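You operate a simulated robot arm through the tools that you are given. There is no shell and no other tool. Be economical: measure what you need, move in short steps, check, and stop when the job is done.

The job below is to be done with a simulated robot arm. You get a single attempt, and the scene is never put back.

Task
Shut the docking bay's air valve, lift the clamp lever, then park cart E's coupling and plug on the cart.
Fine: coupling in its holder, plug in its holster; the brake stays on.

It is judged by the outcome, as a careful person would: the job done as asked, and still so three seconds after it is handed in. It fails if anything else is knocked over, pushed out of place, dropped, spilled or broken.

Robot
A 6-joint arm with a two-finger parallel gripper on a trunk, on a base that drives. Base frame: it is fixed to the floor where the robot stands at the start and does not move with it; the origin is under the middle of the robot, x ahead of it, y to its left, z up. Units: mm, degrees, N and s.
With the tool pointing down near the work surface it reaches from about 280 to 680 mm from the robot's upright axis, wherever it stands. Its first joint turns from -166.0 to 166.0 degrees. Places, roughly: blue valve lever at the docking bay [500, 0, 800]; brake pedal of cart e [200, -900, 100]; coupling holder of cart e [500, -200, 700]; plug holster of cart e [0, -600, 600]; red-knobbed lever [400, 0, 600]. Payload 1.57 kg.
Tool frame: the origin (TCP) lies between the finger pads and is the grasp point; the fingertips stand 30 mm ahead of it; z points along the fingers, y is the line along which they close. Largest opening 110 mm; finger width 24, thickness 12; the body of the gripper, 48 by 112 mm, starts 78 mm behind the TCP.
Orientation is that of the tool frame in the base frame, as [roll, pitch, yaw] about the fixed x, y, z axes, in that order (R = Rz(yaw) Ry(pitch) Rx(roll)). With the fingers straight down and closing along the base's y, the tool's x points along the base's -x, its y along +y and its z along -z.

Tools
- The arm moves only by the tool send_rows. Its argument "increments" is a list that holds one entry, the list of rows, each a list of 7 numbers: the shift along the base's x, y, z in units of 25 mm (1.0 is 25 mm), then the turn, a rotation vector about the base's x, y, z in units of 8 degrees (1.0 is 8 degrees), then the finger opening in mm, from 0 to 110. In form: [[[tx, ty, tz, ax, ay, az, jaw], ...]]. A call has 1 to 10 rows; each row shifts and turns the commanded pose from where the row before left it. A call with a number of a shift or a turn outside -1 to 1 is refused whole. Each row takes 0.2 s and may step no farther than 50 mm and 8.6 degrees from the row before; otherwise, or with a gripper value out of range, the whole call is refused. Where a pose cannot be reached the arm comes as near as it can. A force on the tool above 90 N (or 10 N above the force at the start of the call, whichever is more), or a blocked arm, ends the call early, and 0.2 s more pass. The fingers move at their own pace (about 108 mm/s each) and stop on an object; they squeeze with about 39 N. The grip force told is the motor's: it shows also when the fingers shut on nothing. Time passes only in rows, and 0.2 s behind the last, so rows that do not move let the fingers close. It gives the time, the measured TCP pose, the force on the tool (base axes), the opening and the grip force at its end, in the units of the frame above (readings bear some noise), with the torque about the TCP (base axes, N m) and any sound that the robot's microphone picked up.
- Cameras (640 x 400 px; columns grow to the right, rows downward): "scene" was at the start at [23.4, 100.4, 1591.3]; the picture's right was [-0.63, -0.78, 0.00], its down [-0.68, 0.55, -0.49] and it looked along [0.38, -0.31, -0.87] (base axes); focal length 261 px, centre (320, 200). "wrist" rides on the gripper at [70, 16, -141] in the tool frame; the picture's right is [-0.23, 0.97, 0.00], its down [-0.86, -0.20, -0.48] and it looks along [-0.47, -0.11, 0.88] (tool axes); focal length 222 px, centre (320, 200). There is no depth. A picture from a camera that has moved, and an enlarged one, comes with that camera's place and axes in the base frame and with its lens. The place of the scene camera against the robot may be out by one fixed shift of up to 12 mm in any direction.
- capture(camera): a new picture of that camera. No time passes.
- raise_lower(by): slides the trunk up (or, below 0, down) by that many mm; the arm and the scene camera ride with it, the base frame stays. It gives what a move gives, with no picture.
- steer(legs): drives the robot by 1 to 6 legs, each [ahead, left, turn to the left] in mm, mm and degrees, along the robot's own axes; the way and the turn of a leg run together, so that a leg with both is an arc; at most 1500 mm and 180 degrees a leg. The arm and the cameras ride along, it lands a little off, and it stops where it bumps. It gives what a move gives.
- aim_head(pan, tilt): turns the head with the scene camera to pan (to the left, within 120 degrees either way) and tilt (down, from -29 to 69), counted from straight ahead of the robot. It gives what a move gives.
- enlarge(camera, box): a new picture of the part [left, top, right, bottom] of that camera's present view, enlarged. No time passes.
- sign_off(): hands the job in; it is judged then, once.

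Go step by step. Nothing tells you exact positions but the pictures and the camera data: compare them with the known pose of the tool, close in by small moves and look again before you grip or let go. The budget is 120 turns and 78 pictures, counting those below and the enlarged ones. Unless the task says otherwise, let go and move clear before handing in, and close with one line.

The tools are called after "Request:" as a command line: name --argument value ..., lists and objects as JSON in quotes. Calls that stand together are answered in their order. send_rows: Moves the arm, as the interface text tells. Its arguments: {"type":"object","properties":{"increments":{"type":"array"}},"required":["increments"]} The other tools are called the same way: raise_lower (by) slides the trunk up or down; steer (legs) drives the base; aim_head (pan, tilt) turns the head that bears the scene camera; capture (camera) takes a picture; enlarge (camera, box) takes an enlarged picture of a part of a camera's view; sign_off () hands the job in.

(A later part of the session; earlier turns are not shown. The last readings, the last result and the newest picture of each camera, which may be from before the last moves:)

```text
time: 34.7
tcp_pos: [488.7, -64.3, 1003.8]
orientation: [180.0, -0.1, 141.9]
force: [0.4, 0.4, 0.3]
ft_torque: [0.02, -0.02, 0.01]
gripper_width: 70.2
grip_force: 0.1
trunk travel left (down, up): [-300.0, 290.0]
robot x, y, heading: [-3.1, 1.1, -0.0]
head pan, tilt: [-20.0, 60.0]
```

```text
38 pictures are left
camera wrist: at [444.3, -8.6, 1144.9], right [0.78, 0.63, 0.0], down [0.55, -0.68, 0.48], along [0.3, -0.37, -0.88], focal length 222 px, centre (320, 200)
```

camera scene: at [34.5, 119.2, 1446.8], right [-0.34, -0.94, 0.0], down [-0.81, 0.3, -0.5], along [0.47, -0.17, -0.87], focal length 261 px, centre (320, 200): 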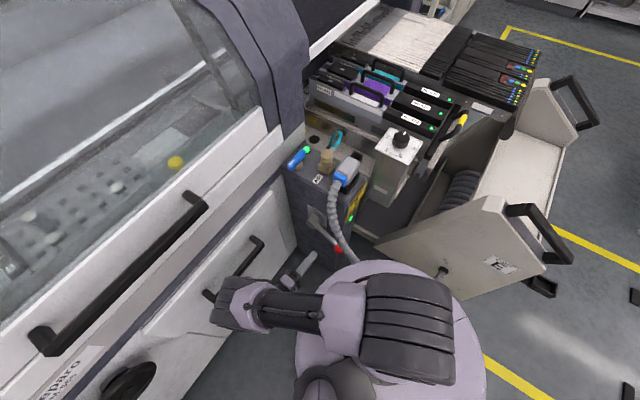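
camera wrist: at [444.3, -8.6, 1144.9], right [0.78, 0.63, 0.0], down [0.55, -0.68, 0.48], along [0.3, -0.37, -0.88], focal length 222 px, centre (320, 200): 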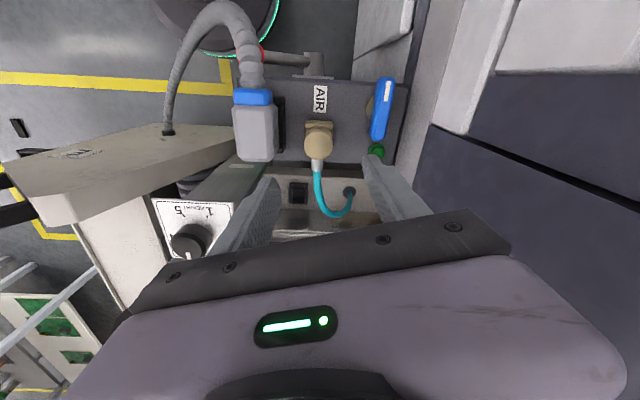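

The view shows the coupling right under the tool. I'll narrow the opening and descend partway.

Request:
send_rows --increments '[[[-0.06, -0.03, -0.9, 0, 0, 0, 58], [0, 0, -0.9, 0, 0, 0, 58], [0, 0, -0.9, 0, 0, 0, 58], [0, 0, -0.9, 0, 0, 0, 58]]]'

Request:
capture --camera "wrist"

```text
time: 35.7
tcp_pos: [487.0, -64.3, 912.9]
orientation: [-180.0, -0.1, 142.1]
force: [0.8, -0.1, -0.6]
ft_torque: [0.0, 0.02, -0.01]
gripper_width: 57.8
grip_force: 0.1
trunk travel left (down, up): [-300.0, 290.0]
robot x, y, heading: [-2.3, 0.0, -0.1]
head pan, tilt: [-20.0, 60.0]
```

```text
37 pictures are left
camera wrist: at [442.8, -9.5, 1055.0], right [0.78, 0.63, 0.0], down [0.55, -0.68, 0.48], along [0.3, -0.37, -0.88], focal length 222 px, centre (320, 200)
```

wrist: 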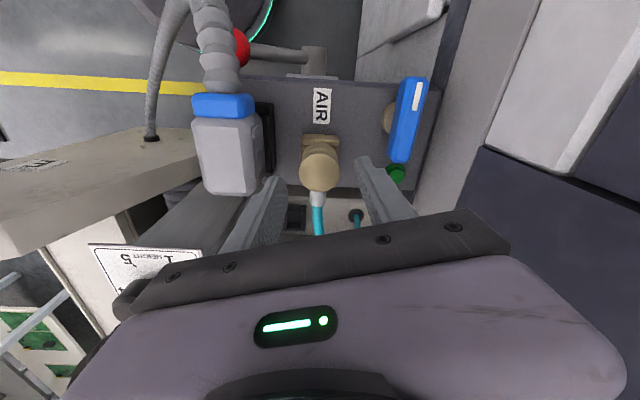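

Request:
send_rows --increments '[[[0, 0, -0.9, 0, 0, 0, 58], [0, 0, -0.9, 0, 0, 0, 58]]]'

Request:
capture --camera "wrist"

```text
time: 36.3
tcp_pos: [487.5, -65.6, 867.8]
orientation: [-180.0, -0.1, 142.2]
force: [0.0, 0.0, -0.4]
ft_torque: [0.01, 0.01, -0.02]
gripper_width: 58.1
grip_force: 0.0
trunk travel left (down, up): [-300.0, 290.0]
robot x, y, heading: [2.6, 0.7, 0.0]
head pan, tilt: [-20.0, 60.0]
```

```text
36 pictures are left
camera wrist: at [442.6, -10.0, 1009.5], right [0.78, 0.63, 0.0], down [0.55, -0.68, 0.48], along [0.3, -0.37, -0.88], focal length 222 px, centre (320, 200)
```

wrist: 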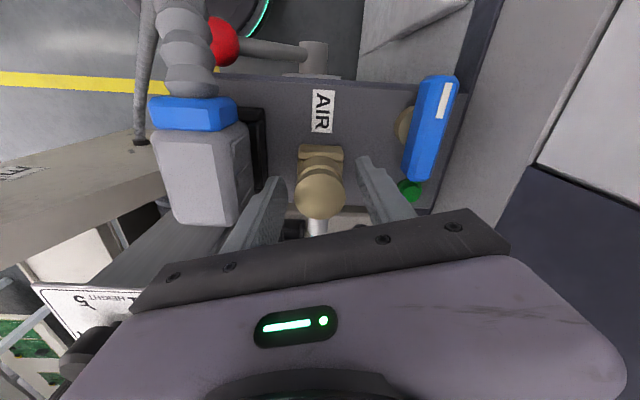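

The fingers straddle the cap, so I'll close.

Request:
send_rows --increments '[[[0, 0, 0, 0, 0, 0, 20], [0, 0, 0, 0, 0, 0, 20], [0, 0, 0, 0, 0, 0, 20]]]'

Request:
send_rows --increments '[[[0, 0, 0.2, 0, 0, 0, 20], [0, 0, 0.2, 0, 0, 0, 20]]]'

Request:
capture --camera "wrist"

```text
time: 37.1
tcp_pos: [487.1, -65.4, 867.4]
orientation: [-180.0, 0.0, 142.2]
force: [0.6, 0.8, -0.3]
ft_torque: [0.04, -0.02, 0.01]
gripper_width: 34.8
grip_force: 39.2
trunk travel left (down, up): [-300.0, 290.0]
robot x, y, heading: [1.3, -1.0, 0.0]
head pan, tilt: [-20.0, 60.0]
```

```text
time: 37.7
tcp_pos: [486.8, -64.2, 878.4]
orientation: [-179.9, 0.0, 142.2]
force: [0.5, -0.2, -1.8]
ft_torque: [0.0, 0.01, -0.01]
gripper_width: 34.9
grip_force: 39.3
trunk travel left (down, up): [-300.0, 290.0]
robot x, y, heading: [-0.1, 2.0, 0.3]
head pan, tilt: [-20.0, 60.0]
```

```text
35 pictures are left
camera wrist: at [442.0, -9.4, 1020.5], right [0.78, 0.63, 0.0], down [0.55, -0.68, 0.48], along [0.3, -0.37, -0.88], focal length 222 px, centre (320, 200)
```

wrist: 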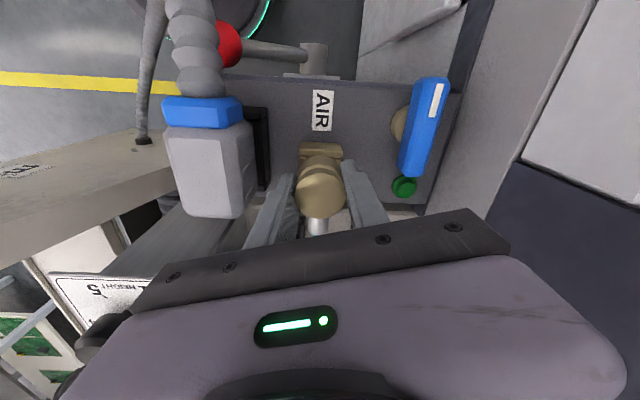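

It appears to be rising freely. I'll lift further and check.

Request:
send_rows --increments '[[[0, 0, 0.6, 0, 0, 0, 20], [0, 0, 0.6, 0, 0, 0, 20], [0, 0, 0.8, 0, 0, 0, 20]]]'

Request:
capture --camera "wrist"

Request:
enlarge --camera "scene" --box '[250, 100, 410, 240]'

```text
time: 38.5
tcp_pos: [487.1, -63.8, 927.4]
orientation: [180.0, 0.0, 142.1]
force: [-0.6, 0.1, -1.1]
ft_torque: [0.01, -0.01, -0.01]
gripper_width: 34.9
grip_force: 39.1
trunk travel left (down, up): [-300.0, 290.0]
robot x, y, heading: [0.2, -0.5, 0.1]
head pan, tilt: [-20.0, 60.0]
```

```text
34 pictures are left
camera wrist: at [442.2, -9.4, 1070.4], right [0.78, 0.63, 0.0], down [0.55, -0.68, 0.48], along [0.3, -0.37, -0.88], focal length 222 px, centre (320, 200)
```

wrist: 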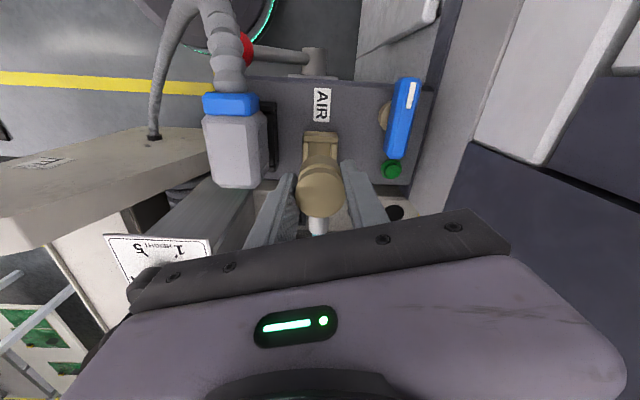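

```text
2.86 times, centred on (330, 170) of scene
camera zoom: at [33.5, 119.4, 1691.8], right [-0.34, -0.94, 0.0], down [-0.81, 0.3, -0.5], along [0.47, -0.17, -0.87], focal length 747 px, centre (291, 286)
```

zoom: 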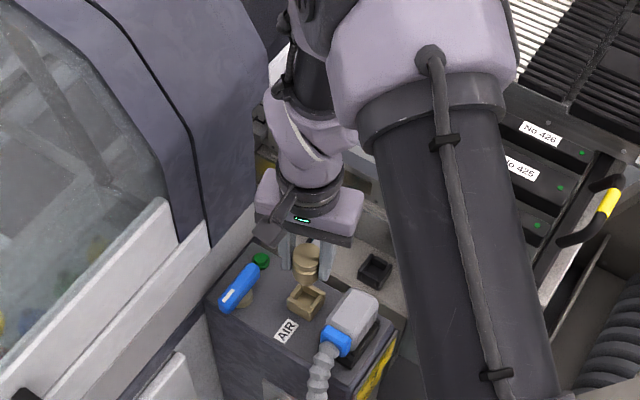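

The coupling is free and leaves a square brass socket behind, so its orientation matters. I'll carry it toward the holder near (537,-194,738).

Request:
send_rows --increments '[[[0.25, -0.65, 0, 0, 0, 0, 20], [0.25, -0.65, 0, 0, 0, 0, 20], [0.25, -0.65, 0, 0, 0, 0, 20], [0.25, -0.65, 0, 0, 0, 0, 20]]]'

Request:
capture --camera "wrist"

Request:
enlarge --camera "scene" --box '[250, 100, 410, 240]'

```text
time: 39.5
tcp_pos: [511.6, -129.1, 927.3]
orientation: [-180.0, 0.0, 142.1]
force: [-0.1, -0.3, -1.8]
ft_torque: [0.01, -0.01, 0.0]
gripper_width: 34.8
grip_force: 38.7
trunk travel left (down, up): [-300.0, 290.0]
robot x, y, heading: [0.8, 1.6, 0.0]
head pan, tilt: [-20.0, 60.0]
```

```text
32 pictures are left
camera wrist: at [466.9, -74.8, 1069.7], right [0.78, 0.63, 0.0], down [0.55, -0.68, 0.48], along [0.3, -0.37, -0.88], focal length 222 px, centre (320, 200)
```

wrist: 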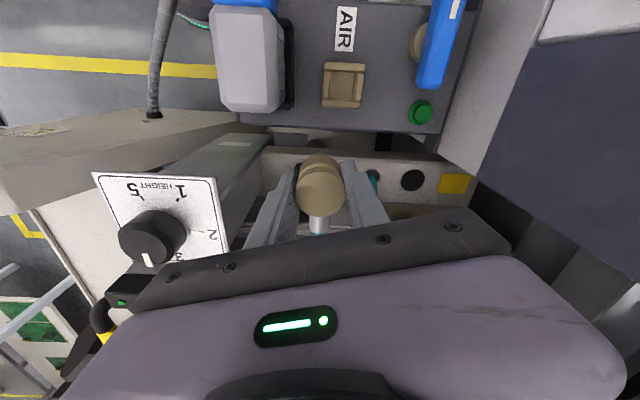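

```text
2.86 times, centred on (330, 170) of scene
camera zoom: at [34.1, 119.0, 1691.8], right [-0.34, -0.94, 0.0], down [-0.81, 0.3, -0.5], along [0.47, -0.17, -0.87], focal length 747 px, centre (291, 286)
```

zoom: 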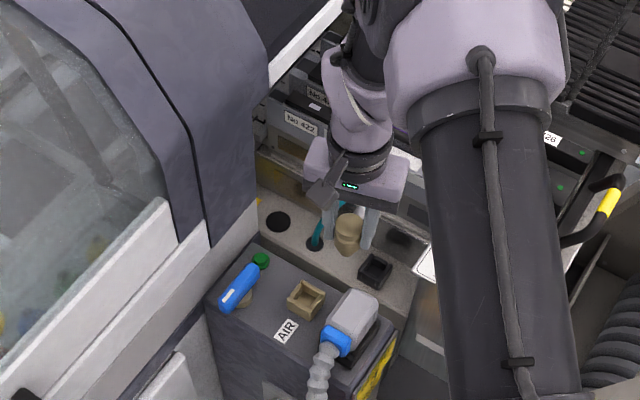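

Many views agree on the holder at about (539,-199,735), parallel to the socket. I'll move above it and look again.

Request:
send_rows --increments '[[[0.37, -0.9, -0.4, 0, 0, 0, 20], [0.37, -0.95, -0.6, 0, 0, 0, 20], [0.37, -0.95, -0.6, 0, 0, 0, 20], [0, 0, -0.5, 0, 0, 0, 20]]]'

Request:
enlarge --camera "wrist" --box '[240, 90, 420, 230]'

Request:
enlarge --camera "scene" --box '[280, 110, 380, 210]'

```text
time: 40.5
tcp_pos: [539.8, -198.5, 876.5]
orientation: [-180.0, 0.0, 142.2]
force: [-0.2, -0.5, -0.7]
ft_torque: [-0.03, 0.01, 0.0]
gripper_width: 35.4
grip_force: 39.1
trunk travel left (down, up): [-300.0, 290.0]
robot x, y, heading: [-2.7, 2.2, -0.0]
head pan, tilt: [-20.0, 60.0]
```

```text
2.86 times, centred on (330, 160) of wrist
camera zoom: at [494.6, -144.0, 1018.1], right [0.78, 0.63, 0.0], down [0.55, -0.68, 0.48], along [0.3, -0.37, -0.88], focal length 635 px, centre (291, 314)
```

zoom: 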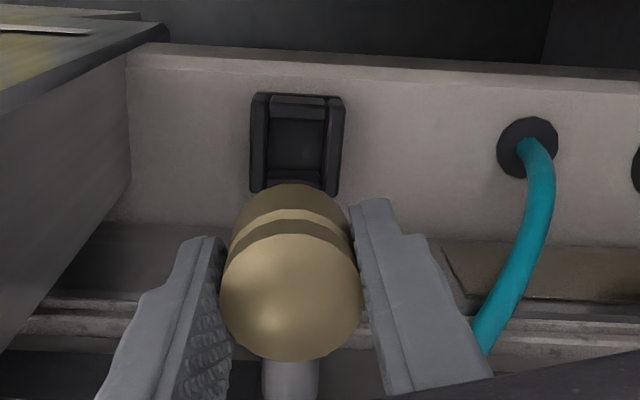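

```text
4.00 times, centred on (330, 160) of scene
camera zoom: at [34.0, 119.7, 1691.7], right [-0.34, -0.94, 0.0], down [-0.81, 0.3, -0.5], along [0.47, -0.17, -0.87], focal length 1046 px, centre (280, 360)
```

zoom: 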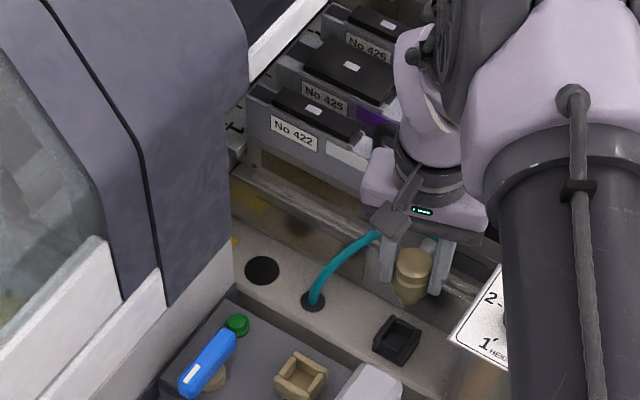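

The holder is parallel to the coupling. It sits at about (540.3,-196.5), and the dial box should clear the gripper by about 12 mm. I'll descend slowly.

Request:
send_rows --increments '[[[0.02, 0.07, -0.6, 0, 0, 0, 20], [0, 0, -0.6, 0, 0, 0, 20], [0, 0, -0.6, 0, 0, 0, 20], [0, 0, -0.4, 0, 0, 0, 20]]]'

Request:
capture --camera "wrist"

Request:
enlarge --camera "scene" --box '[280, 110, 380, 210]'

```text
time: 41.5
tcp_pos: [539.8, -198.0, 821.1]
orientation: [179.9, -0.1, 142.0]
force: [-0.6, 0.0, -0.5]
ft_torque: [0.02, -0.03, -0.02]
gripper_width: 35.1
grip_force: 38.9
trunk travel left (down, up): [-300.0, 290.0]
robot x, y, heading: [-2.9, 0.1, -0.3]
head pan, tilt: [-20.0, 60.0]
```

```text
28 pictures are left
camera wrist: at [495.3, -142.7, 962.7], right [0.78, 0.63, 0.0], down [0.55, -0.68, 0.48], along [0.3, -0.37, -0.88], focal length 222 px, centre (320, 200)
```

wrist: 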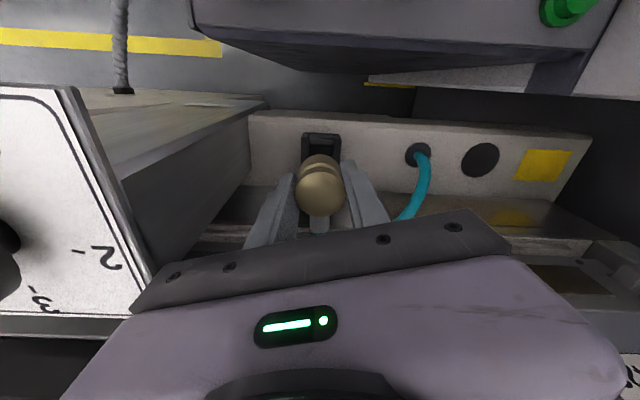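

```text
4.00 times, centred on (330, 160) of scene
camera zoom: at [34.1, 119.3, 1691.7], right [-0.34, -0.94, 0.0], down [-0.81, 0.3, -0.5], along [0.47, -0.17, -0.87], focal length 1046 px, centre (280, 360)
```

zoom: 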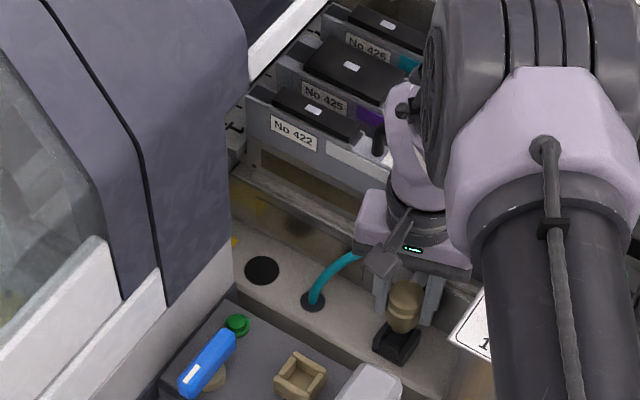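

The position matches and the dial box is clear. I'll continue down, watching the force.

Request:
send_rows --increments '[[[0.01, 0.07, -0.5, 0, 0, 0, 20], [0, 0, -0.5, 0, 0, 0, 20], [0, 0, -0.4, 0, 0, 0, 20]]]'

Request:
capture --camera "wrist"

```text
time: 42.3
tcp_pos: [540.3, -194.3, 786.9]
orientation: [-180.0, 0.2, 142.2]
force: [0.3, 2.2, 28.9]
ft_torque: [-0.24, -0.04, 0.01]
gripper_width: 34.3
grip_force: 39.4
trunk travel left (down, up): [-300.0, 290.0]
robot x, y, heading: [-1.6, -0.5, 0.2]
head pan, tilt: [-20.0, 60.0]
```

```text
26 pictures are left
camera wrist: at [494.6, -140.0, 929.3], right [0.78, 0.63, 0.0], down [0.55, -0.68, 0.48], along [0.3, -0.37, -0.88], focal length 222 px, centre (320, 200)
```

wrist: 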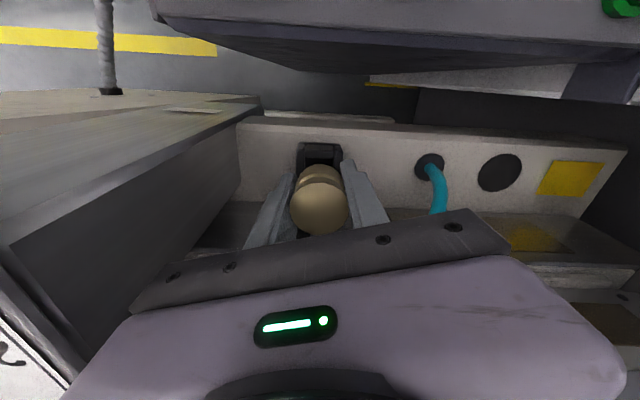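

It's in contact, with the torque pointing to the rim on the cart side. I'll lift slightly, shift 3 mm toward the block, and try again.

Request:
send_rows --increments '[[[0, 0, 0.3, 0, 0, 0, 20], [-0.07, 0.1, 0, 0, 0, 0, 20], [0, 0, -0.25, 0, 0, 0, 20], [0, 0, -0.25, 0, 0, 0, 20]]]'

```text
time: 43.3
tcp_pos: [538.1, -192.2, 784.8]
orientation: [179.9, 0.2, 142.1]
force: [-5.5, 1.4, 36.3]
ft_torque: [0.43, 0.41, -0.04]
gripper_width: 34.8
grip_force: 38.9
trunk travel left (down, up): [-300.0, 290.0]
robot x, y, heading: [-1.9, 3.5, 0.2]
head pan, tilt: [-20.0, 60.0]
```

The contact has now moved to the opposite rim, so the right spot is between the two. I'll try halfway.

Request:
send_rows --increments '[[[0, 0, 0.3, 0, 0, 0, 20], [0.04, -0.05, 0, 0, 0, 0, 20], [0, 0, -0.2, 0, 0, 0, 20], [0, 0, -0.2, 0, 0, 0, 20], [0, 0, -0.2, 0, 0, 0, 20]]]'

Request:
capture --camera "wrist"

```text
time: 44.5
tcp_pos: [537.9, -194.0, 784.3]
orientation: [179.7, 0.6, 141.9]
force: [-24.9, 7.7, 58.0]
ft_torque: [-0.04, 1.49, -0.67]
gripper_width: 35.2
grip_force: 39.5
trunk travel left (down, up): [-300.0, 290.0]
robot x, y, heading: [-0.6, 0.4, -0.0]
head pan, tilt: [-20.0, 60.0]
stopped in row 5: the force on the tool passed its limit at 100 N (the readings are from after the stop); the commanded pose is now the measured one
```

```text
25 pictures are left
camera wrist: at [492.5, -138.2, 925.8], right [0.78, 0.63, 0.01], down [0.54, -0.68, 0.49], along [0.31, -0.38, -0.87], focal length 222 px, centre (320, 200)
```

wrist: 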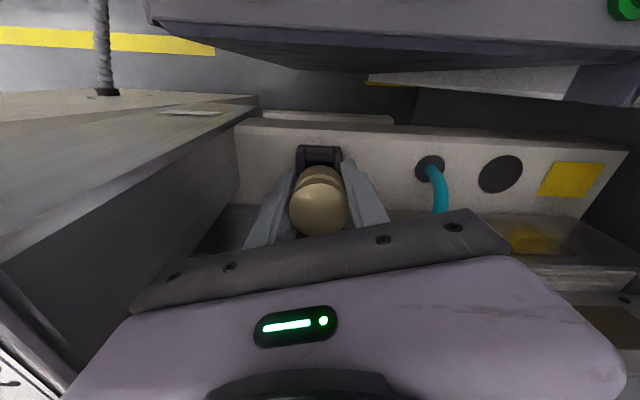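

It's still not dropping in. I'll lift a little and look from the scene camera at high zoom.

Request:
send_rows --increments '[[[0, 0, 0.5, 0, 0, 0, 20], [0, 0, 0.3, 0, 0, 0, 20]]]'

Request:
enlarge --camera "scene" --box '[305, 160, 365, 210]'

Request:
enlarge --camera "wrist" --box '[260, 110, 380, 210]'

```text
time: 45.1
tcp_pos: [543.7, -195.9, 798.8]
orientation: [-180.0, 0.4, 142.2]
force: [0.3, 0.6, -1.4]
ft_torque: [0.01, 0.02, 0.0]
gripper_width: 35.0
grip_force: 39.0
trunk travel left (down, up): [-300.0, 290.0]
robot x, y, heading: [-2.8, 2.5, 0.3]
head pan, tilt: [-20.0, 60.0]
```

```text
8.00 times, centred on (335, 185) of scene
camera zoom: at [33.6, 119.4, 1691.5], right [-0.34, -0.94, 0.0], down [-0.81, 0.3, -0.5], along [0.47, -0.17, -0.87], focal length 2091 px, centre (200, 320)
```

zoom: 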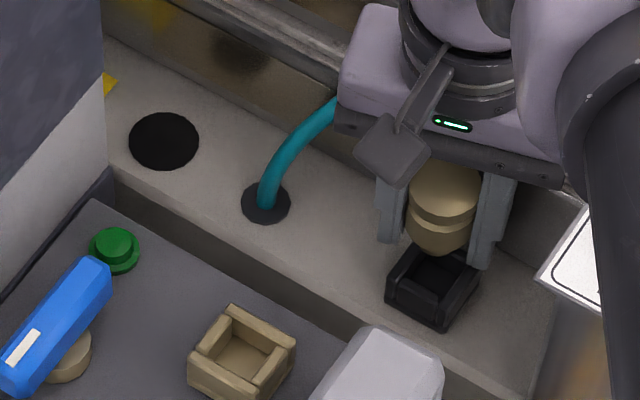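

```text
4.00 times, centred on (320, 160) of wrist
camera zoom: at [497.9, -139.8, 940.4], right [0.78, 0.63, 0.0], down [0.55, -0.68, 0.48], along [0.31, -0.37, -0.88], focal length 888 px, centre (320, 360)
```

zoom: 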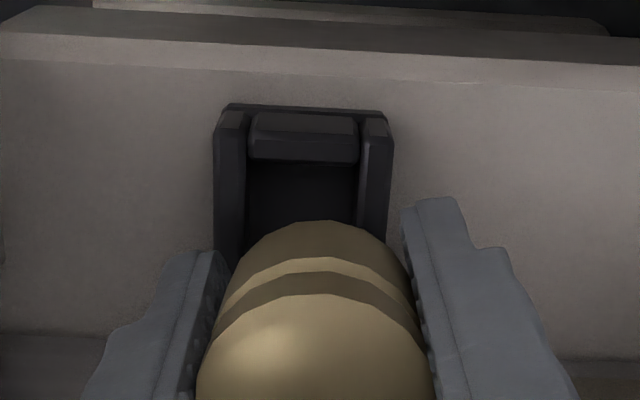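

The coupling seems to have slid up a little in the grip and sits about 3 mm sideways. I'll realign by about (-5,+2) and come down gently in small steps.

Request:
send_rows --increments '[[[-0.2, 0.08, 0, 0, 0, 0, 20], [0, 0, -0.2, 0, 0, 0, 20], [0, 0, -0.2, 0, 0, 0, 20]]]'

Request:
enlarge --camera "wrist" --box '[260, 110, 380, 210]'

```text
time: 45.9
tcp_pos: [538.3, -194.5, 789.5]
orientation: [-180.0, 0.3, 142.1]
force: [0.4, -0.1, -0.8]
ft_torque: [0.03, -0.01, 0.0]
gripper_width: 35.0
grip_force: 39.0
trunk travel left (down, up): [-300.0, 290.0]
robot x, y, heading: [-1.2, 1.8, -0.0]
head pan, tilt: [-20.0, 60.0]
```

```text
4.00 times, centred on (320, 160) of wrist
camera zoom: at [492.8, -137.9, 930.4], right [0.78, 0.63, 0.0], down [0.55, -0.68, 0.48], along [0.31, -0.37, -0.88], focal length 888 px, centre (320, 360)
```

zoom: 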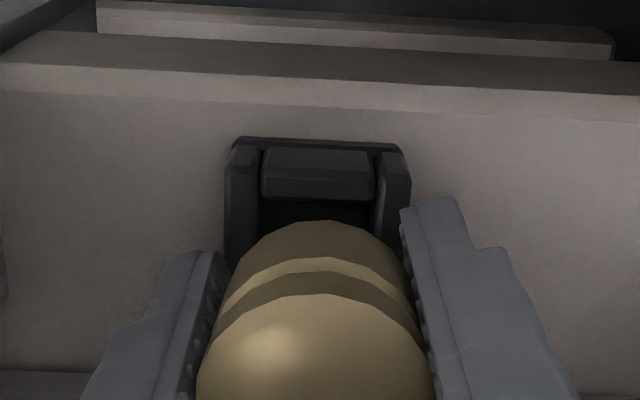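

Alignment is now within about 1 mm. I'll step down gently.

Request:
send_rows --increments '[[[0.01, 0.03, -0.1, 0, 0, 0, 20], [0, 0, -0.1, 0, 0, 0, 20], [0, 0, -0.1, 0, 0, 0, 20]]]'

```text
time: 46.7
tcp_pos: [538.0, -192.2, 784.7]
orientation: [179.8, 0.7, 142.1]
force: [-2.8, 1.9, 35.7]
ft_torque: [0.17, 0.01, 0.04]
gripper_width: 35.1
grip_force: 38.6
trunk travel left (down, up): [-300.0, 290.0]
robot x, y, heading: [-0.2, -1.5, 0.0]
head pan, tilt: [-20.0, 60.0]
```

The contact is now centred but it hasn't dropped in. I'll look closely from the scene camera.

Request:
enlarge --camera "scene" --box '[318, 168, 358, 208]'

```text
10.00 times, centred on (338, 188) of scene
camera zoom: at [30.1, 120.7, 1692.2], right [-0.34, -0.94, 0.0], down [-0.81, 0.3, -0.5], along [0.47, -0.17, -0.86], focal length 2614 px, centre (140, 320)
```

zoom: 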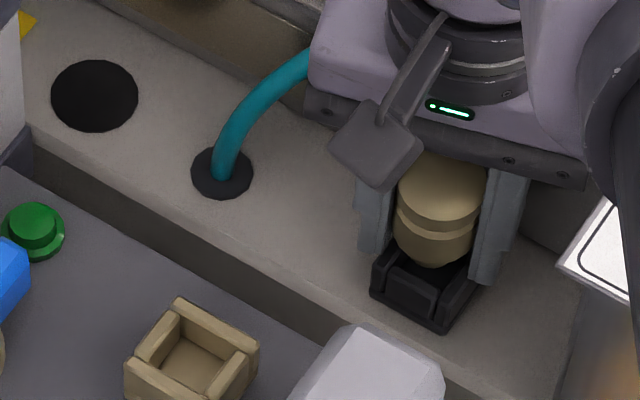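

I can't tell whether it has partly entered, so I'll test with a small sideways nudge at light contact and read the side force.

Request:
send_rows --increments '[[[0, 0, 0.1, 0, 0, 0, 20], [-0.1, 0.12, 0, 0, 0, 0, 20]]]'

Request:
send_rows --increments '[[[0.2, -0.24, 0, 0, 0, 0, 20]]]'

```text
time: 47.3
tcp_pos: [535.8, -189.8, 784.2]
orientation: [180.0, 0.6, 142.2]
force: [5.9, -7.9, 19.7]
ft_torque: [-0.3, 0.2, 0.27]
gripper_width: 35.2
grip_force: 39.1
trunk travel left (down, up): [-300.0, 290.0]
robot x, y, heading: [-0.1, 0.1, -0.0]
head pan, tilt: [-20.0, 60.0]
```

```text
time: 47.7
tcp_pos: [539.1, -193.7, 785.2]
orientation: [179.9, 0.3, 142.0]
force: [-6.0, 7.8, 25.1]
ft_torque: [0.05, 0.72, -0.21]
gripper_width: 34.8
grip_force: 39.3
trunk travel left (down, up): [-300.0, 290.0]
robot x, y, heading: [-0.9, -2.5, 0.1]
head pan, tilt: [-20.0, 60.0]
```

The contact may be the fingertips landing on the holder's walls while the coupling is already inside. I'll lift 4 mm and nudge sideways along the closing axis to see if it's captured.

Request:
send_rows --increments '[[[-0.1, 0.12, 0.16, 0, 0, 0, 20], [0, 0, 0, 0, 0, 0, 20]]]'

Request:
send_rows --increments '[[[0.12, 0.1, 0, 0, 0, 0, 20], [0.06, 0.05, 0, 0, 0, 0, 20]]]'

Request:
send_rows --increments '[[[-0.18, -0.15, 0, 0, 0, 0, 20], [-0.16, -0.13, 0, 0, 0, 0, 20]]]'

```text
time: 48.3
tcp_pos: [537.4, -193.3, 787.5]
orientation: [-180.0, 0.2, 142.1]
force: [0.9, 0.2, -1.9]
ft_torque: [-0.02, 0.02, 0.01]
gripper_width: 35.1
grip_force: 39.1
trunk travel left (down, up): [-300.0, 290.0]
robot x, y, heading: [4.8, 2.1, -0.0]
head pan, tilt: [-20.0, 60.0]
```

```text
time: 48.9
tcp_pos: [542.9, -189.2, 786.8]
orientation: [179.9, 0.3, 142.0]
force: [0.9, 0.8, -1.4]
ft_torque: [0.01, -0.03, -0.02]
gripper_width: 35.1
grip_force: 38.8
trunk travel left (down, up): [-300.0, 290.0]
robot x, y, heading: [-3.9, -0.3, 0.2]
head pan, tilt: [-20.0, 60.0]
```

```text
time: 49.5
tcp_pos: [534.1, -195.5, 787.7]
orientation: [179.9, 0.3, 142.1]
force: [0.8, -0.1, -1.2]
ft_torque: [-0.01, 0.01, 0.02]
gripper_width: 34.9
grip_force: 39.0
trunk travel left (down, up): [-300.0, 290.0]
robot x, y, heading: [-3.0, -2.5, 0.1]
head pan, tilt: [-20.0, 60.0]
```

It isn't captured. I'll lift and inspect the coupling in the grip.

Request:
send_rows --increments '[[[0, 0, 0.9, 0, 0, 0, 20], [0, 0, 0.9, 0, 0, 0, 20]]]'

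Request:
enlarge --camera "scene" --box '[310, 150, 360, 210]'

Request:
enlarge --camera "wrist" --box '[260, 110, 380, 230]'

```text
time: 50.1
tcp_pos: [534.3, -195.6, 832.1]
orientation: [179.9, 0.3, 142.0]
force: [0.5, 0.0, -1.4]
ft_torque: [0.02, -0.03, 0.01]
gripper_width: 35.0
grip_force: 38.5
trunk travel left (down, up): [-300.0, 290.0]
robot x, y, heading: [-1.6, 2.9, -0.1]
head pan, tilt: [-20.0, 60.0]
```

```text
6.67 times, centred on (335, 180) of scene
camera zoom: at [33.6, 119.5, 1691.7], right [-0.34, -0.94, 0.0], down [-0.81, 0.3, -0.5], along [0.47, -0.17, -0.87], focal length 1742 px, centre (220, 333)
```

zoom: 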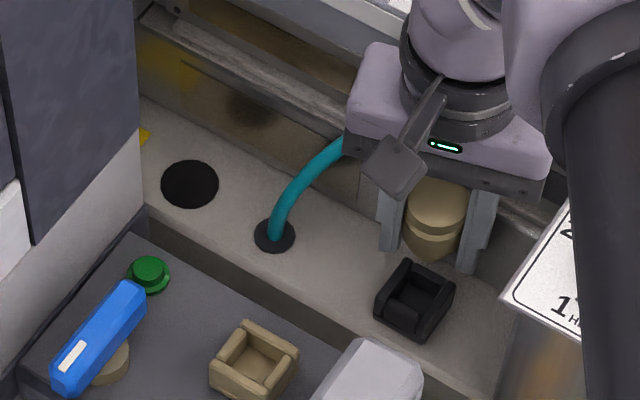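

```text
3.33 times, centred on (320, 170) of wrist
camera zoom: at [488.5, -140.4, 974.2], right [0.78, 0.63, 0.0], down [0.55, -0.68, 0.48], along [0.31, -0.37, -0.88], focal length 740 px, centre (320, 300)
```

zoom: 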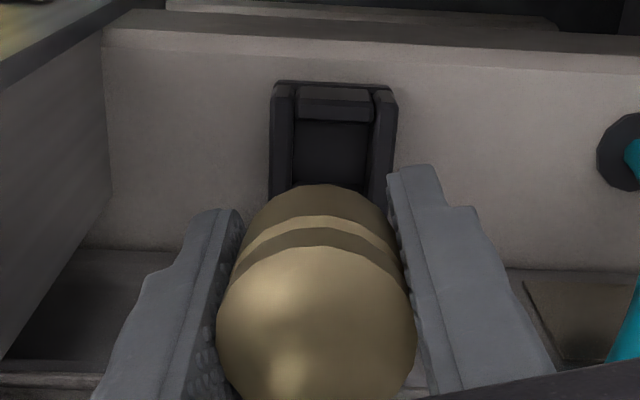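

The grip slipped: the coupling was pushed up about 30 mm, so my fingertips now land on the rim first. I recalibrate the rim to z≈755 with its centre near (535.3,-188.5). I'll place the coupling right above it and check from the scene camera.

Request:
send_rows --increments '[[[0.16, 0.18, -0.8, 0, 0, 0, 20], [0, 0, -0.8, 0, 0, 0, 20]]]'

Request:
enlarge --camera "scene" --box '[320, 165, 356, 205]'

Request:
enlarge --camera "wrist" --box '[260, 110, 380, 230]'

```text
time: 50.7
tcp_pos: [538.1, -191.0, 793.0]
orientation: [179.9, 0.2, 142.0]
force: [-0.1, -0.1, -1.9]
ft_torque: [-0.01, 0.01, 0.01]
gripper_width: 35.3
grip_force: 39.1
trunk travel left (down, up): [-300.0, 290.0]
robot x, y, heading: [-2.9, -2.4, 0.0]
head pan, tilt: [-20.0, 60.0]
```

```text
10.00 times, centred on (338, 185) of scene
camera zoom: at [33.9, 119.3, 1691.7], right [-0.34, -0.94, 0.0], down [-0.81, 0.3, -0.5], along [0.47, -0.17, -0.87], focal length 2614 px, centre (140, 350)
```

zoom: 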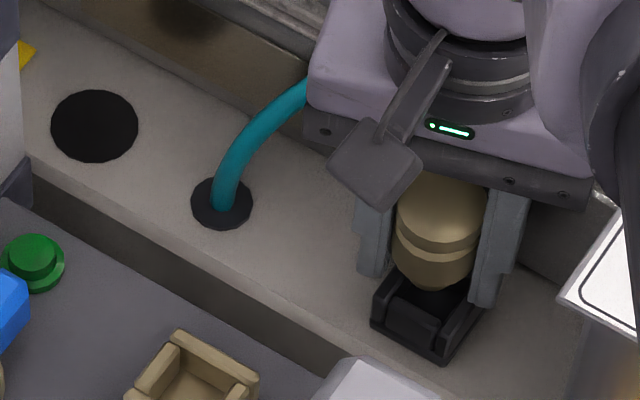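

```text
3.33 times, centred on (320, 170) of wrist
camera zoom: at [492.5, -136.1, 934.1], right [0.78, 0.63, 0.0], down [0.55, -0.68, 0.48], along [0.31, -0.37, -0.88], focal length 740 px, centre (320, 300)
```

zoom: 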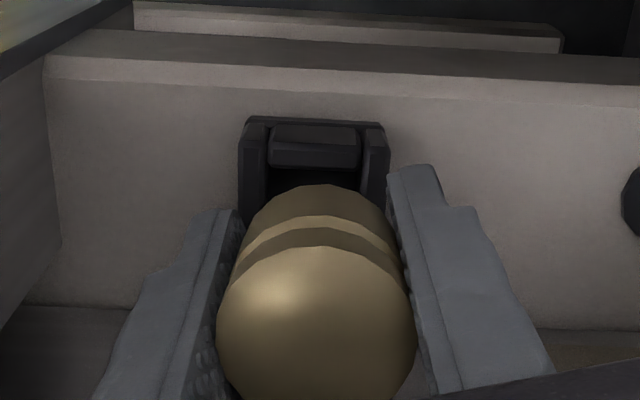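

The coupling's bottom is about level with my fingertips, just above the rim. I'll shift about 2.8 mm toward the block, lower to just over the rim, and loosen the grip slightly so that it can settle while still caged.

Request:
send_rows --increments '[[[-0.08, 0.08, 0, 0, 0, 0, 20], [0, 0, -0.15, 0, 0, 0, 20], [0, 0, -0.05, 0, 0, 0, 20]]]'

Request:
send_rows --increments '[[[0, 0, 0, 0, 0, 0, 38], [0, 0, 0, 0, 0, 0, 39], [0, 0, 0, 0, 0, 0, 39]]]'

Request:
capture --camera "wrist"

```text
time: 51.5
tcp_pos: [536.9, -189.4, 787.3]
orientation: [179.9, 0.3, 142.1]
force: [0.8, -0.1, -0.9]
ft_torque: [-0.02, 0.01, 0.01]
gripper_width: 35.2
grip_force: 38.4
trunk travel left (down, up): [-300.0, 290.0]
robot x, y, heading: [-3.2, 1.7, 0.0]
head pan, tilt: [-20.0, 60.0]
```

```text
time: 52.3
tcp_pos: [535.7, -190.5, 787.8]
orientation: [179.9, 0.3, 142.1]
force: [-0.3, 1.0, -0.2]
ft_torque: [-0.02, 0.03, 0.0]
gripper_width: 39.2
grip_force: 0.0
trunk travel left (down, up): [-300.0, 290.0]
robot x, y, heading: [-0.1, -1.4, 0.0]
head pan, tilt: [-20.0, 60.0]
```

```text
16 pictures are left
camera wrist: at [490.9, -133.7, 929.5], right [0.78, 0.63, 0.0], down [0.55, -0.68, 0.48], along [0.31, -0.37, -0.88], focal length 222 px, centre (320, 200)
```

wrist: 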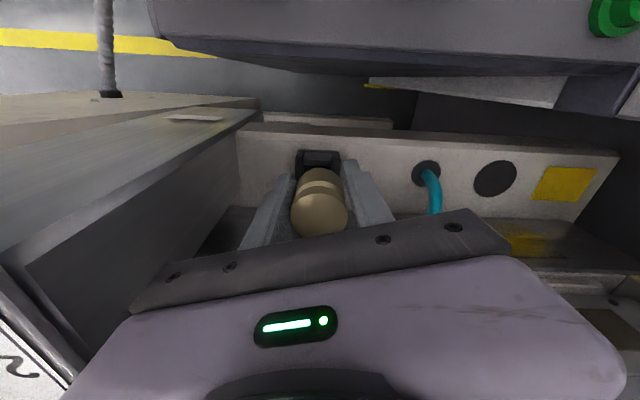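

The coupling dropped about 10 mm and stands on or in the holder, still caged. I'll raise the open fingers 22 mm and regrip nearer to its top.

Request:
send_rows --increments '[[[0, 0, 0.45, 0, 0, 0, 39], [0, 0, 0.45, 0, 0, 0, 39], [0, 0, 0, 0, 0, 0, 20], [0, 0, 0, 0, 0, 0, 20]]]'

Request:
enlarge --camera "wrist" --box '[260, 110, 380, 230]'

Request:
enlarge --camera "scene" --box '[320, 165, 356, 205]'

```text
time: 53.3
tcp_pos: [535.4, -189.4, 810.8]
orientation: [179.9, 0.3, 142.1]
force: [-6.1, -4.5, -0.4]
ft_torque: [-0.27, 0.26, -0.03]
gripper_width: 34.8
grip_force: 39.0
trunk travel left (down, up): [-300.0, 290.0]
robot x, y, heading: [1.9, -0.4, -0.2]
head pan, tilt: [-20.0, 60.0]
```

```text
3.33 times, centred on (320, 170) of wrist
camera zoom: at [490.0, -134.6, 952.2], right [0.78, 0.63, 0.0], down [0.55, -0.68, 0.48], along [0.31, -0.37, -0.88], focal length 740 px, centre (320, 300)
```

zoom: 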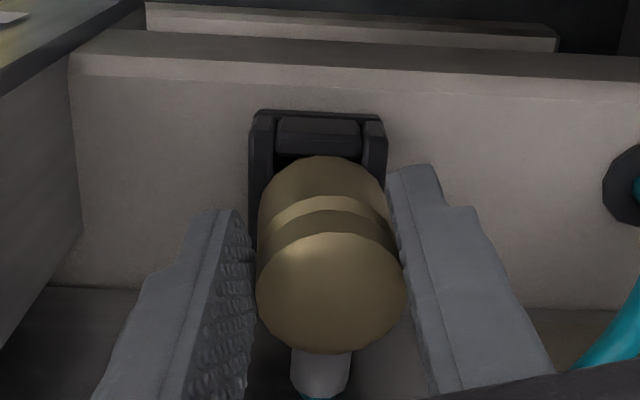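

```text
10.00 times, centred on (338, 185) of scene
camera zoom: at [33.2, 118.8, 1691.8], right [-0.34, -0.94, 0.0], down [-0.81, 0.3, -0.5], along [0.47, -0.17, -0.87], focal length 2614 px, centre (140, 350)
```

zoom: 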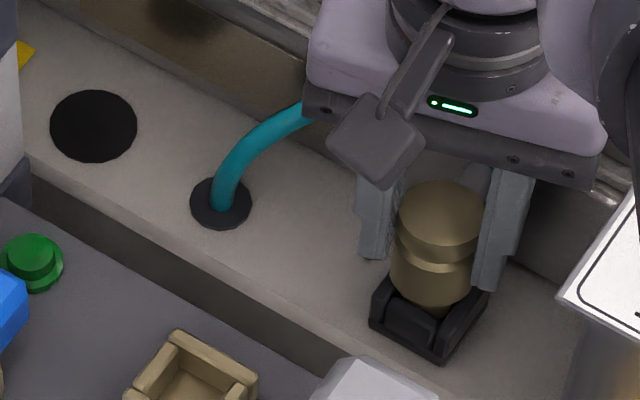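

The coupling now looks well down in the holder, and the side force on gripping suggests that it's held. I'll release and look again.

Request:
send_rows --increments '[[[0.06, 0.05, 0, 0, 0, 0, 42], [0, 0, 0, 0, 0, 0, 42]]]'

Request:
enlarge --camera "wrist" --box '[260, 110, 380, 230]'

```text
time: 53.9
tcp_pos: [537.8, -187.2, 811.1]
orientation: [179.8, 0.3, 142.1]
force: [0.2, -0.7, 0.7]
ft_torque: [0.0, 0.02, 0.0]
gripper_width: 42.2
grip_force: 0.2
trunk travel left (down, up): [-300.0, 290.0]
robot x, y, heading: [3.5, -1.2, -0.0]
head pan, tilt: [-20.0, 60.0]
```

```text
3.33 times, centred on (320, 170) of wrist
camera zoom: at [492.2, -132.7, 952.1], right [0.78, 0.63, 0.0], down [0.55, -0.68, 0.48], along [0.31, -0.37, -0.88], focal length 740 px, centre (320, 300)
```

zoom: 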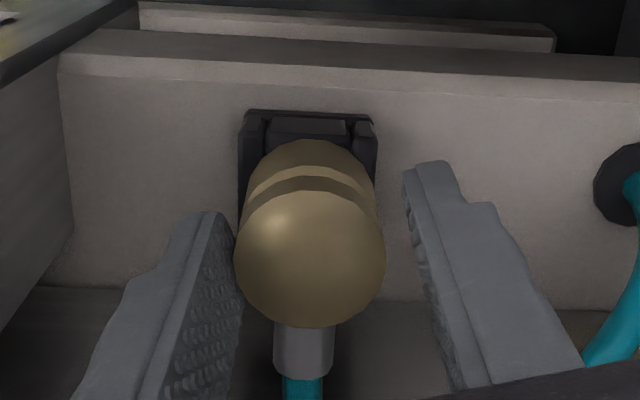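

The coupling stands upright and centred in the holder. To be sure it's fully home, I'll close the fingers above it and press its top down gently.

Request:
send_rows --increments '[[[0, 0, 0.8, 0, 0, 0, 42], [0.1, -0.26, 0.2, 0, 0, 0, 0], [0, 0, 0, 0, 0, 0, 0], [0, 0, -0.2, 0, 0, 0, 0], [0, 0, -0.2, 0, 0, 0, 0]]]'

Request:
send_rows --increments '[[[0, 0, -0.2, 0, 0, 0, 0], [0, 0, -0.2, 0, 0, 0, 0]]]'

```text
time: 55.1
tcp_pos: [540.9, -194.4, 829.0]
orientation: [179.8, 0.7, 142.1]
force: [-1.5, 3.2, 32.9]
ft_torque: [0.32, 0.41, -0.03]
gripper_width: 0.0
grip_force: 21.6
trunk travel left (down, up): [-300.0, 290.0]
robot x, y, heading: [-3.0, -0.4, 0.1]
head pan, tilt: [-20.0, 60.0]
```

```text
time: 55.6
tcp_pos: [545.0, -196.4, 830.4]
orientation: [179.6, 1.4, 142.0]
force: [-10.6, 6.1, 67.7]
ft_torque: [0.52, 1.04, -0.01]
gripper_width: 0.0
grip_force: 21.5
trunk travel left (down, up): [-300.0, 290.0]
robot x, y, heading: [-0.4, 1.6, 0.2]
head pan, tilt: [-20.0, 60.0]
stopped in row 2: the force on the tool passed its limit at 101 N (the readings are from after the stop); the commanded pose is now the measured one
```

It resists at cap top z≈799, about 14 mm higher than I expect for fully seated. I'll raise and look.

Request:
send_rows --increments '[[[0, 0, 0.5, 0, 0, 0, 0], [-0.2, 0.3, 0.5, 0, 0, 0, 42], [0, 0, 0, 0, 0, 0, 42]]]'

Request:
enlarge --camera "wrist" --box '[260, 90, 380, 210]'

Request:
enlarge --camera "scene" --box '[320, 165, 356, 205]'

```text
time: 56.4
tcp_pos: [540.5, -189.3, 848.1]
orientation: [179.8, 0.9, 142.1]
force: [0.2, -0.2, 1.0]
ft_torque: [0.02, 0.01, 0.0]
gripper_width: 41.9
grip_force: 0.1
trunk travel left (down, up): [-300.0, 290.0]
robot x, y, heading: [0.5, -1.4, -0.0]
head pan, tilt: [-20.0, 60.0]
```

```text
3.33 times, centred on (320, 150) of wrist
camera zoom: at [493.0, -133.0, 989.2], right [0.78, 0.63, 0.01], down [0.55, -0.68, 0.49], along [0.31, -0.38, -0.87], focal length 740 px, centre (320, 367)
```

zoom: 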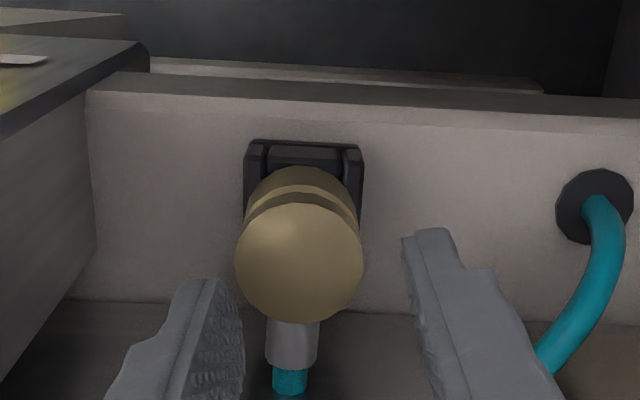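

```text
10.00 times, centred on (338, 185) of scene
camera zoom: at [33.8, 119.4, 1691.6], right [-0.34, -0.94, 0.0], down [-0.81, 0.3, -0.5], along [0.47, -0.17, -0.87], focal length 2614 px, centre (140, 350)
```

zoom: 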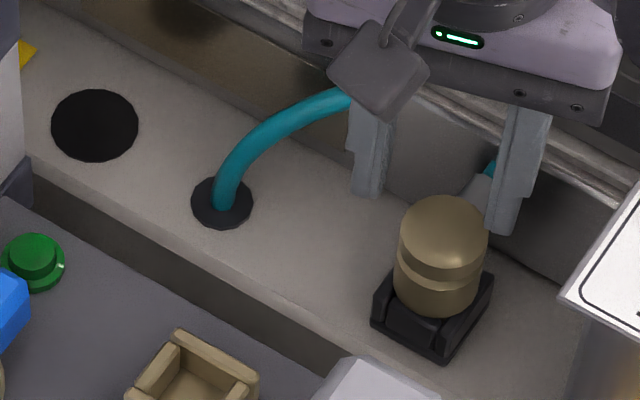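

The coupling stands upright and centred, and its hose direction matches the holder, so its foot is likely in the pocket. I'll regrip the cap squarely and try pushing down with a small wiggle, to seat it if there's travel left.

Request:
send_rows --increments '[[[-0.2, -0.18, 0, 0.05, 0.1, 0, 50], [0, 0, -0.7, 0, 0, 0, 50], [0, 0, -0.7, 0, 0, 0, 50], [0, 0, -0.3, 0, 0, 0, 50], [0, 0, 0, 0, 0, 0, 20], [0, 0, 0, 0, 0, 0, 20]]]'

Request:
send_rows --increments '[[[0, 0, -0.1, 0, 0, 0.3, 20], [0, 0, -0.1, 0, 0, -0.3, 20], [0, 0, -0.1, 0, 0, -0.3, 20], [0, 0, 0, 0, 0, 0.3, 20]]]'

```text
time: 57.8
tcp_pos: [535.6, -195.3, 805.9]
orientation: [180.0, -0.1, 142.0]
force: [0.6, 0.3, 1.9]
ft_torque: [0.03, -0.06, -0.01]
gripper_width: 34.8
grip_force: 38.9
trunk travel left (down, up): [-300.0, 290.0]
robot x, y, heading: [-3.4, -0.1, 0.1]
head pan, tilt: [-20.0, 60.0]
```

```text
time: 58.8
tcp_pos: [535.2, -194.3, 800.0]
orientation: [180.0, 0.1, 142.1]
force: [0.9, -3.8, 24.0]
ft_torque: [-0.47, -0.04, -0.04]
gripper_width: 34.8
grip_force: 39.7
trunk travel left (down, up): [-300.0, 290.0]
robot x, y, heading: [-1.9, 1.7, -0.1]
head pan, tilt: [-20.0, 60.0]
```

The torque shows it's bearing on the cart-side wall. I'll ease up, shift 2.5 mm toward the block, and press again.

Request:
send_rows --increments '[[[0, 0, 0.2, 0, 0, 0, 20], [-0.064, 0.076, 0, 0, 0, 0, 20], [0, 0, -0.2, 0, 0, 0, 20]]]'

Request:
send_rows --increments '[[[0, 0, -0.1, 0, 0, 0, 20]]]'

```text
time: 59.6
tcp_pos: [532.5, -191.9, 799.6]
orientation: [180.0, 0.1, 142.1]
force: [2.0, -2.0, 12.3]
ft_torque: [-0.16, -0.14, -0.04]
gripper_width: 34.6
grip_force: 38.4
trunk travel left (down, up): [-300.0, 290.0]
robot x, y, heading: [-0.0, -3.7, 0.1]
head pan, tilt: [-20.0, 60.0]
```

```text
time: 60.0
tcp_pos: [534.1, -192.2, 797.5]
orientation: [179.8, 0.2, 142.2]
force: [1.2, -5.3, 28.7]
ft_torque: [-0.55, 0.1, -0.04]
gripper_width: 34.8
grip_force: 39.1
trunk travel left (down, up): [-300.0, 290.0]
robot x, y, heading: [-1.3, -1.3, -0.1]
head pan, tilt: [-20.0, 60.0]
```

Request:
send_rows --increments '[[[0, 0, 0.2, 0, 0, 0, 20], [0.012, 0.11, 0, 0, 0, 0, 20], [0, 0, -0.2, 0, 0, 0, 20]]]'

Request:
send_rows --increments '[[[0, 0, -0.1, 0, 0, 0, 20]]]'

```text
time: 60.8
tcp_pos: [534.6, -189.5, 796.7]
orientation: [179.9, 0.1, 142.1]
force: [7.8, -14.0, 14.1]
ft_torque: [-0.45, -0.34, -0.05]
gripper_width: 34.7
grip_force: 39.2
trunk travel left (down, up): [-300.0, 290.0]
robot x, y, heading: [-0.3, 1.7, 0.4]
head pan, tilt: [-20.0, 60.0]
```

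```text
time: 61.2
tcp_pos: [534.4, -190.8, 797.4]
orientation: [179.9, 0.3, 142.2]
force: [7.0, -16.6, 37.2]
ft_torque: [-0.86, -0.01, -0.09]
gripper_width: 34.6
grip_force: 39.5
trunk travel left (down, up): [-300.0, 290.0]
robot x, y, heading: [-1.0, -1.2, 0.3]
head pan, tilt: [-20.0, 60.0]
```

Side force now exceeds what friction could give, with the contact near rim height, so the coupling's foot is captured inside the pocket. I'll centre, release and check.

Request:
send_rows --increments '[[[0.03, -0.06, 0.05, 0, 0, 0, 20], [0, 0, 0, 0, 0, 0, 55], [0, 0, 0.7, 0, 0, 0, 55], [0, 0, 0.9, 0, 0, 0, 55], [0, 0, 0.9, 0, 0, 0, 55]]]'

Request:
enlarge --camera "scene" --box '[320, 165, 356, 205]'

```text
time: 62.4
tcp_pos: [532.9, -188.8, 857.9]
orientation: [180.0, 0.1, 142.1]
force: [0.1, 0.3, 0.0]
ft_torque: [-0.01, 0.0, -0.01]
gripper_width: 54.8
grip_force: 0.1
trunk travel left (down, up): [-300.0, 290.0]
robot x, y, heading: [-1.7, -0.1, -0.4]
head pan, tilt: [-20.0, 60.0]
```

```text
10.00 times, centred on (338, 185) of scene
camera zoom: at [33.3, 119.7, 1691.7], right [-0.34, -0.94, 0.0], down [-0.81, 0.3, -0.5], along [0.47, -0.17, -0.87], focal length 2614 px, centre (140, 350)
```

zoom: 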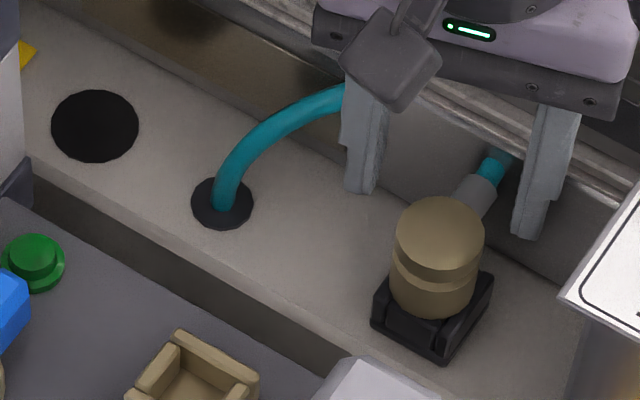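

It looks similar to how it sat in the bay socket. I'll run a definitive check: grip, lift 4 mm so that no weight bears, and nudge sideways. If it's in the pocket, the walls will push back.

Request:
send_rows --increments '[[[0.02, -0.06, -0.9, 0, 0, 0, 55], [0, 0, -0.9, 0, 0, 0, 55], [0, 0, -0.28, 0, 0, 0, 55], [0, 0, 0, 0, 0, 0, 20], [0, 0, 0, 0, 0, 0, 20], [0, 0, 0.16, 0, 0, 0, 20]]]'

Request:
send_rows --increments '[[[-0.1, 0.12, 0, 0, 0, 0, 20], [-0.05, 0.06, 0, 0, 0, 0, 20]]]'

Request:
send_rows --increments '[[[0.15, -0.18, 0, 0, 0, 0, 20], [0.15, -0.18, 0, 0, 0, 0, 20]]]'

```text
time: 63.8
tcp_pos: [534.4, -190.6, 809.8]
orientation: [-180.0, 0.0, 142.2]
force: [0.6, -0.2, -0.4]
ft_torque: [-0.03, 0.01, -0.02]
gripper_width: 34.9
grip_force: 38.8
trunk travel left (down, up): [-300.0, 290.0]
robot x, y, heading: [-4.1, 1.8, 0.1]
head pan, tilt: [-20.0, 60.0]
```

```text
time: 64.4
tcp_pos: [535.0, -188.4, 810.7]
orientation: [179.8, 0.2, 142.1]
force: [12.5, -21.9, 1.3]
ft_torque: [-1.24, -0.7, -0.07]
gripper_width: 35.1
grip_force: 38.6
trunk travel left (down, up): [-300.0, 290.0]
robot x, y, heading: [1.0, 0.1, -0.1]
head pan, tilt: [-20.0, 60.0]
```

```text
time: 65.0
tcp_pos: [537.0, -193.4, 807.2]
orientation: [180.0, -0.5, 142.1]
force: [-5.3, 8.7, -3.3]
ft_torque: [0.71, 0.32, -0.01]
gripper_width: 34.6
grip_force: 39.2
trunk travel left (down, up): [-300.0, 290.0]
robot x, y, heading: [-1.2, -2.3, -0.0]
head pan, tilt: [-20.0, 60.0]
```

It is captured: the walls push back on both sides at rim height. I'll centre and press down once more to be sure that it's home.

Request:
send_rows --increments '[[[-0.1, 0.12, 0, 0, 0, 0, 20], [0, 0, -0.15, 0, 0, 0, 20], [0, 0, -0.1, 0, 0, 0, 20]]]'

Request:
send_rows --increments '[[[0, 0, -0.1, 0, 0, 0.3, 20], [0, 0, -0.1, 0, 0, -0.3, 20]]]'

```text
time: 65.8
tcp_pos: [535.8, -193.9, 805.6]
orientation: [179.9, 0.3, 142.1]
force: [-6.5, 4.2, 21.7]
ft_torque: [0.23, 0.64, -0.11]
gripper_width: 34.4
grip_force: 38.8
trunk travel left (down, up): [-300.0, 290.0]
robot x, y, heading: [-1.7, -0.2, -0.0]
head pan, tilt: [-20.0, 60.0]
```

```text
time: 66.4
tcp_pos: [537.1, -193.8, 799.5]
orientation: [179.8, 0.3, 142.2]
force: [2.0, -2.1, 27.1]
ft_torque: [-0.35, -0.04, -0.02]
gripper_width: 34.6
grip_force: 38.8
trunk travel left (down, up): [-300.0, 290.0]
robot x, y, heading: [1.6, -1.1, -0.1]
head pan, tilt: [-20.0, 60.0]
```

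The coupling is parked. I'll release it, rise clear, and move above the plug with the closing axis across its width.

Request:
send_rows --increments '[[[0, 0, 0.08, 0, 0, 0, 45], [0, 0, 0, 0, 0, 0, 60], [0, 0, 0.9, 0, 0, 0, 60], [0, 0, 0.9, 0, 0, 0, 60], [0, 0, 1, 0, 0, 0, 60], [0, 0, 1, 0, 0, 0, 80], [0, 0, 1, 0, 0, 0, 80], [0, 0, 1, 0, 0, 0, 80], [-0.5, 0.6, 1, 0, 0, -0.5, 80], [-1, 0.6, 0, 0, 0, -0.5, 80]]]'

Request:
send_rows --increments '[[[-1, 0.6, 0, 0, 0, -0.5, 80], [-1, 0.9, 0, 0, 0, -0.5, 80], [-0.9, 0.9, 0, 0, 0, 0, 80], [-0.6, 0.3, 0, 0, 0, 0, 80]]]'

Request:
capture --camera "wrist"

```text
time: 68.6
tcp_pos: [498.0, -163.0, 970.2]
orientation: [180.0, 0.0, 134.1]
force: [0.7, -0.6, 0.5]
ft_torque: [-0.02, -0.02, 0.0]
gripper_width: 80.0
grip_force: 0.1
trunk travel left (down, up): [-300.0, 290.0]
robot x, y, heading: [-0.5, 0.1, -0.3]
head pan, tilt: [-20.0, 60.0]
```

```text
time: 69.6
tcp_pos: [410.4, -95.4, 970.5]
orientation: [180.0, -0.1, 126.2]
force: [0.5, -0.1, -0.3]
ft_torque: [-0.02, 0.0, 0.0]
gripper_width: 80.0
grip_force: 0.1
trunk travel left (down, up): [-300.0, 290.0]
robot x, y, heading: [-0.3, -0.4, -0.1]
head pan, tilt: [-20.0, 60.0]
```

```text
9 pictures are left
camera wrist: at [383.0, -30.7, 1112.6], right [0.92, 0.39, 0.0], down [0.34, -0.81, 0.48], along [0.19, -0.44, -0.88], focal length 222 px, centre (320, 200)
```

wrist: 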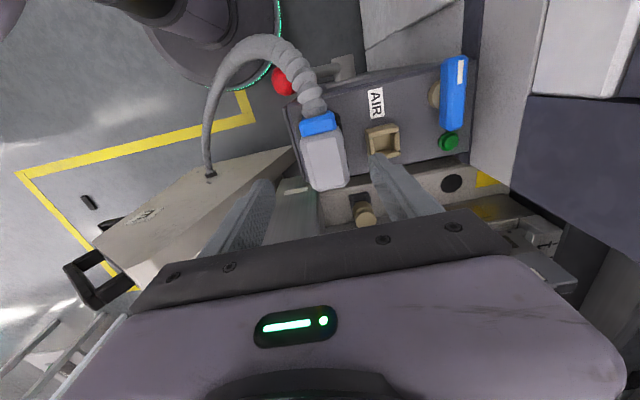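

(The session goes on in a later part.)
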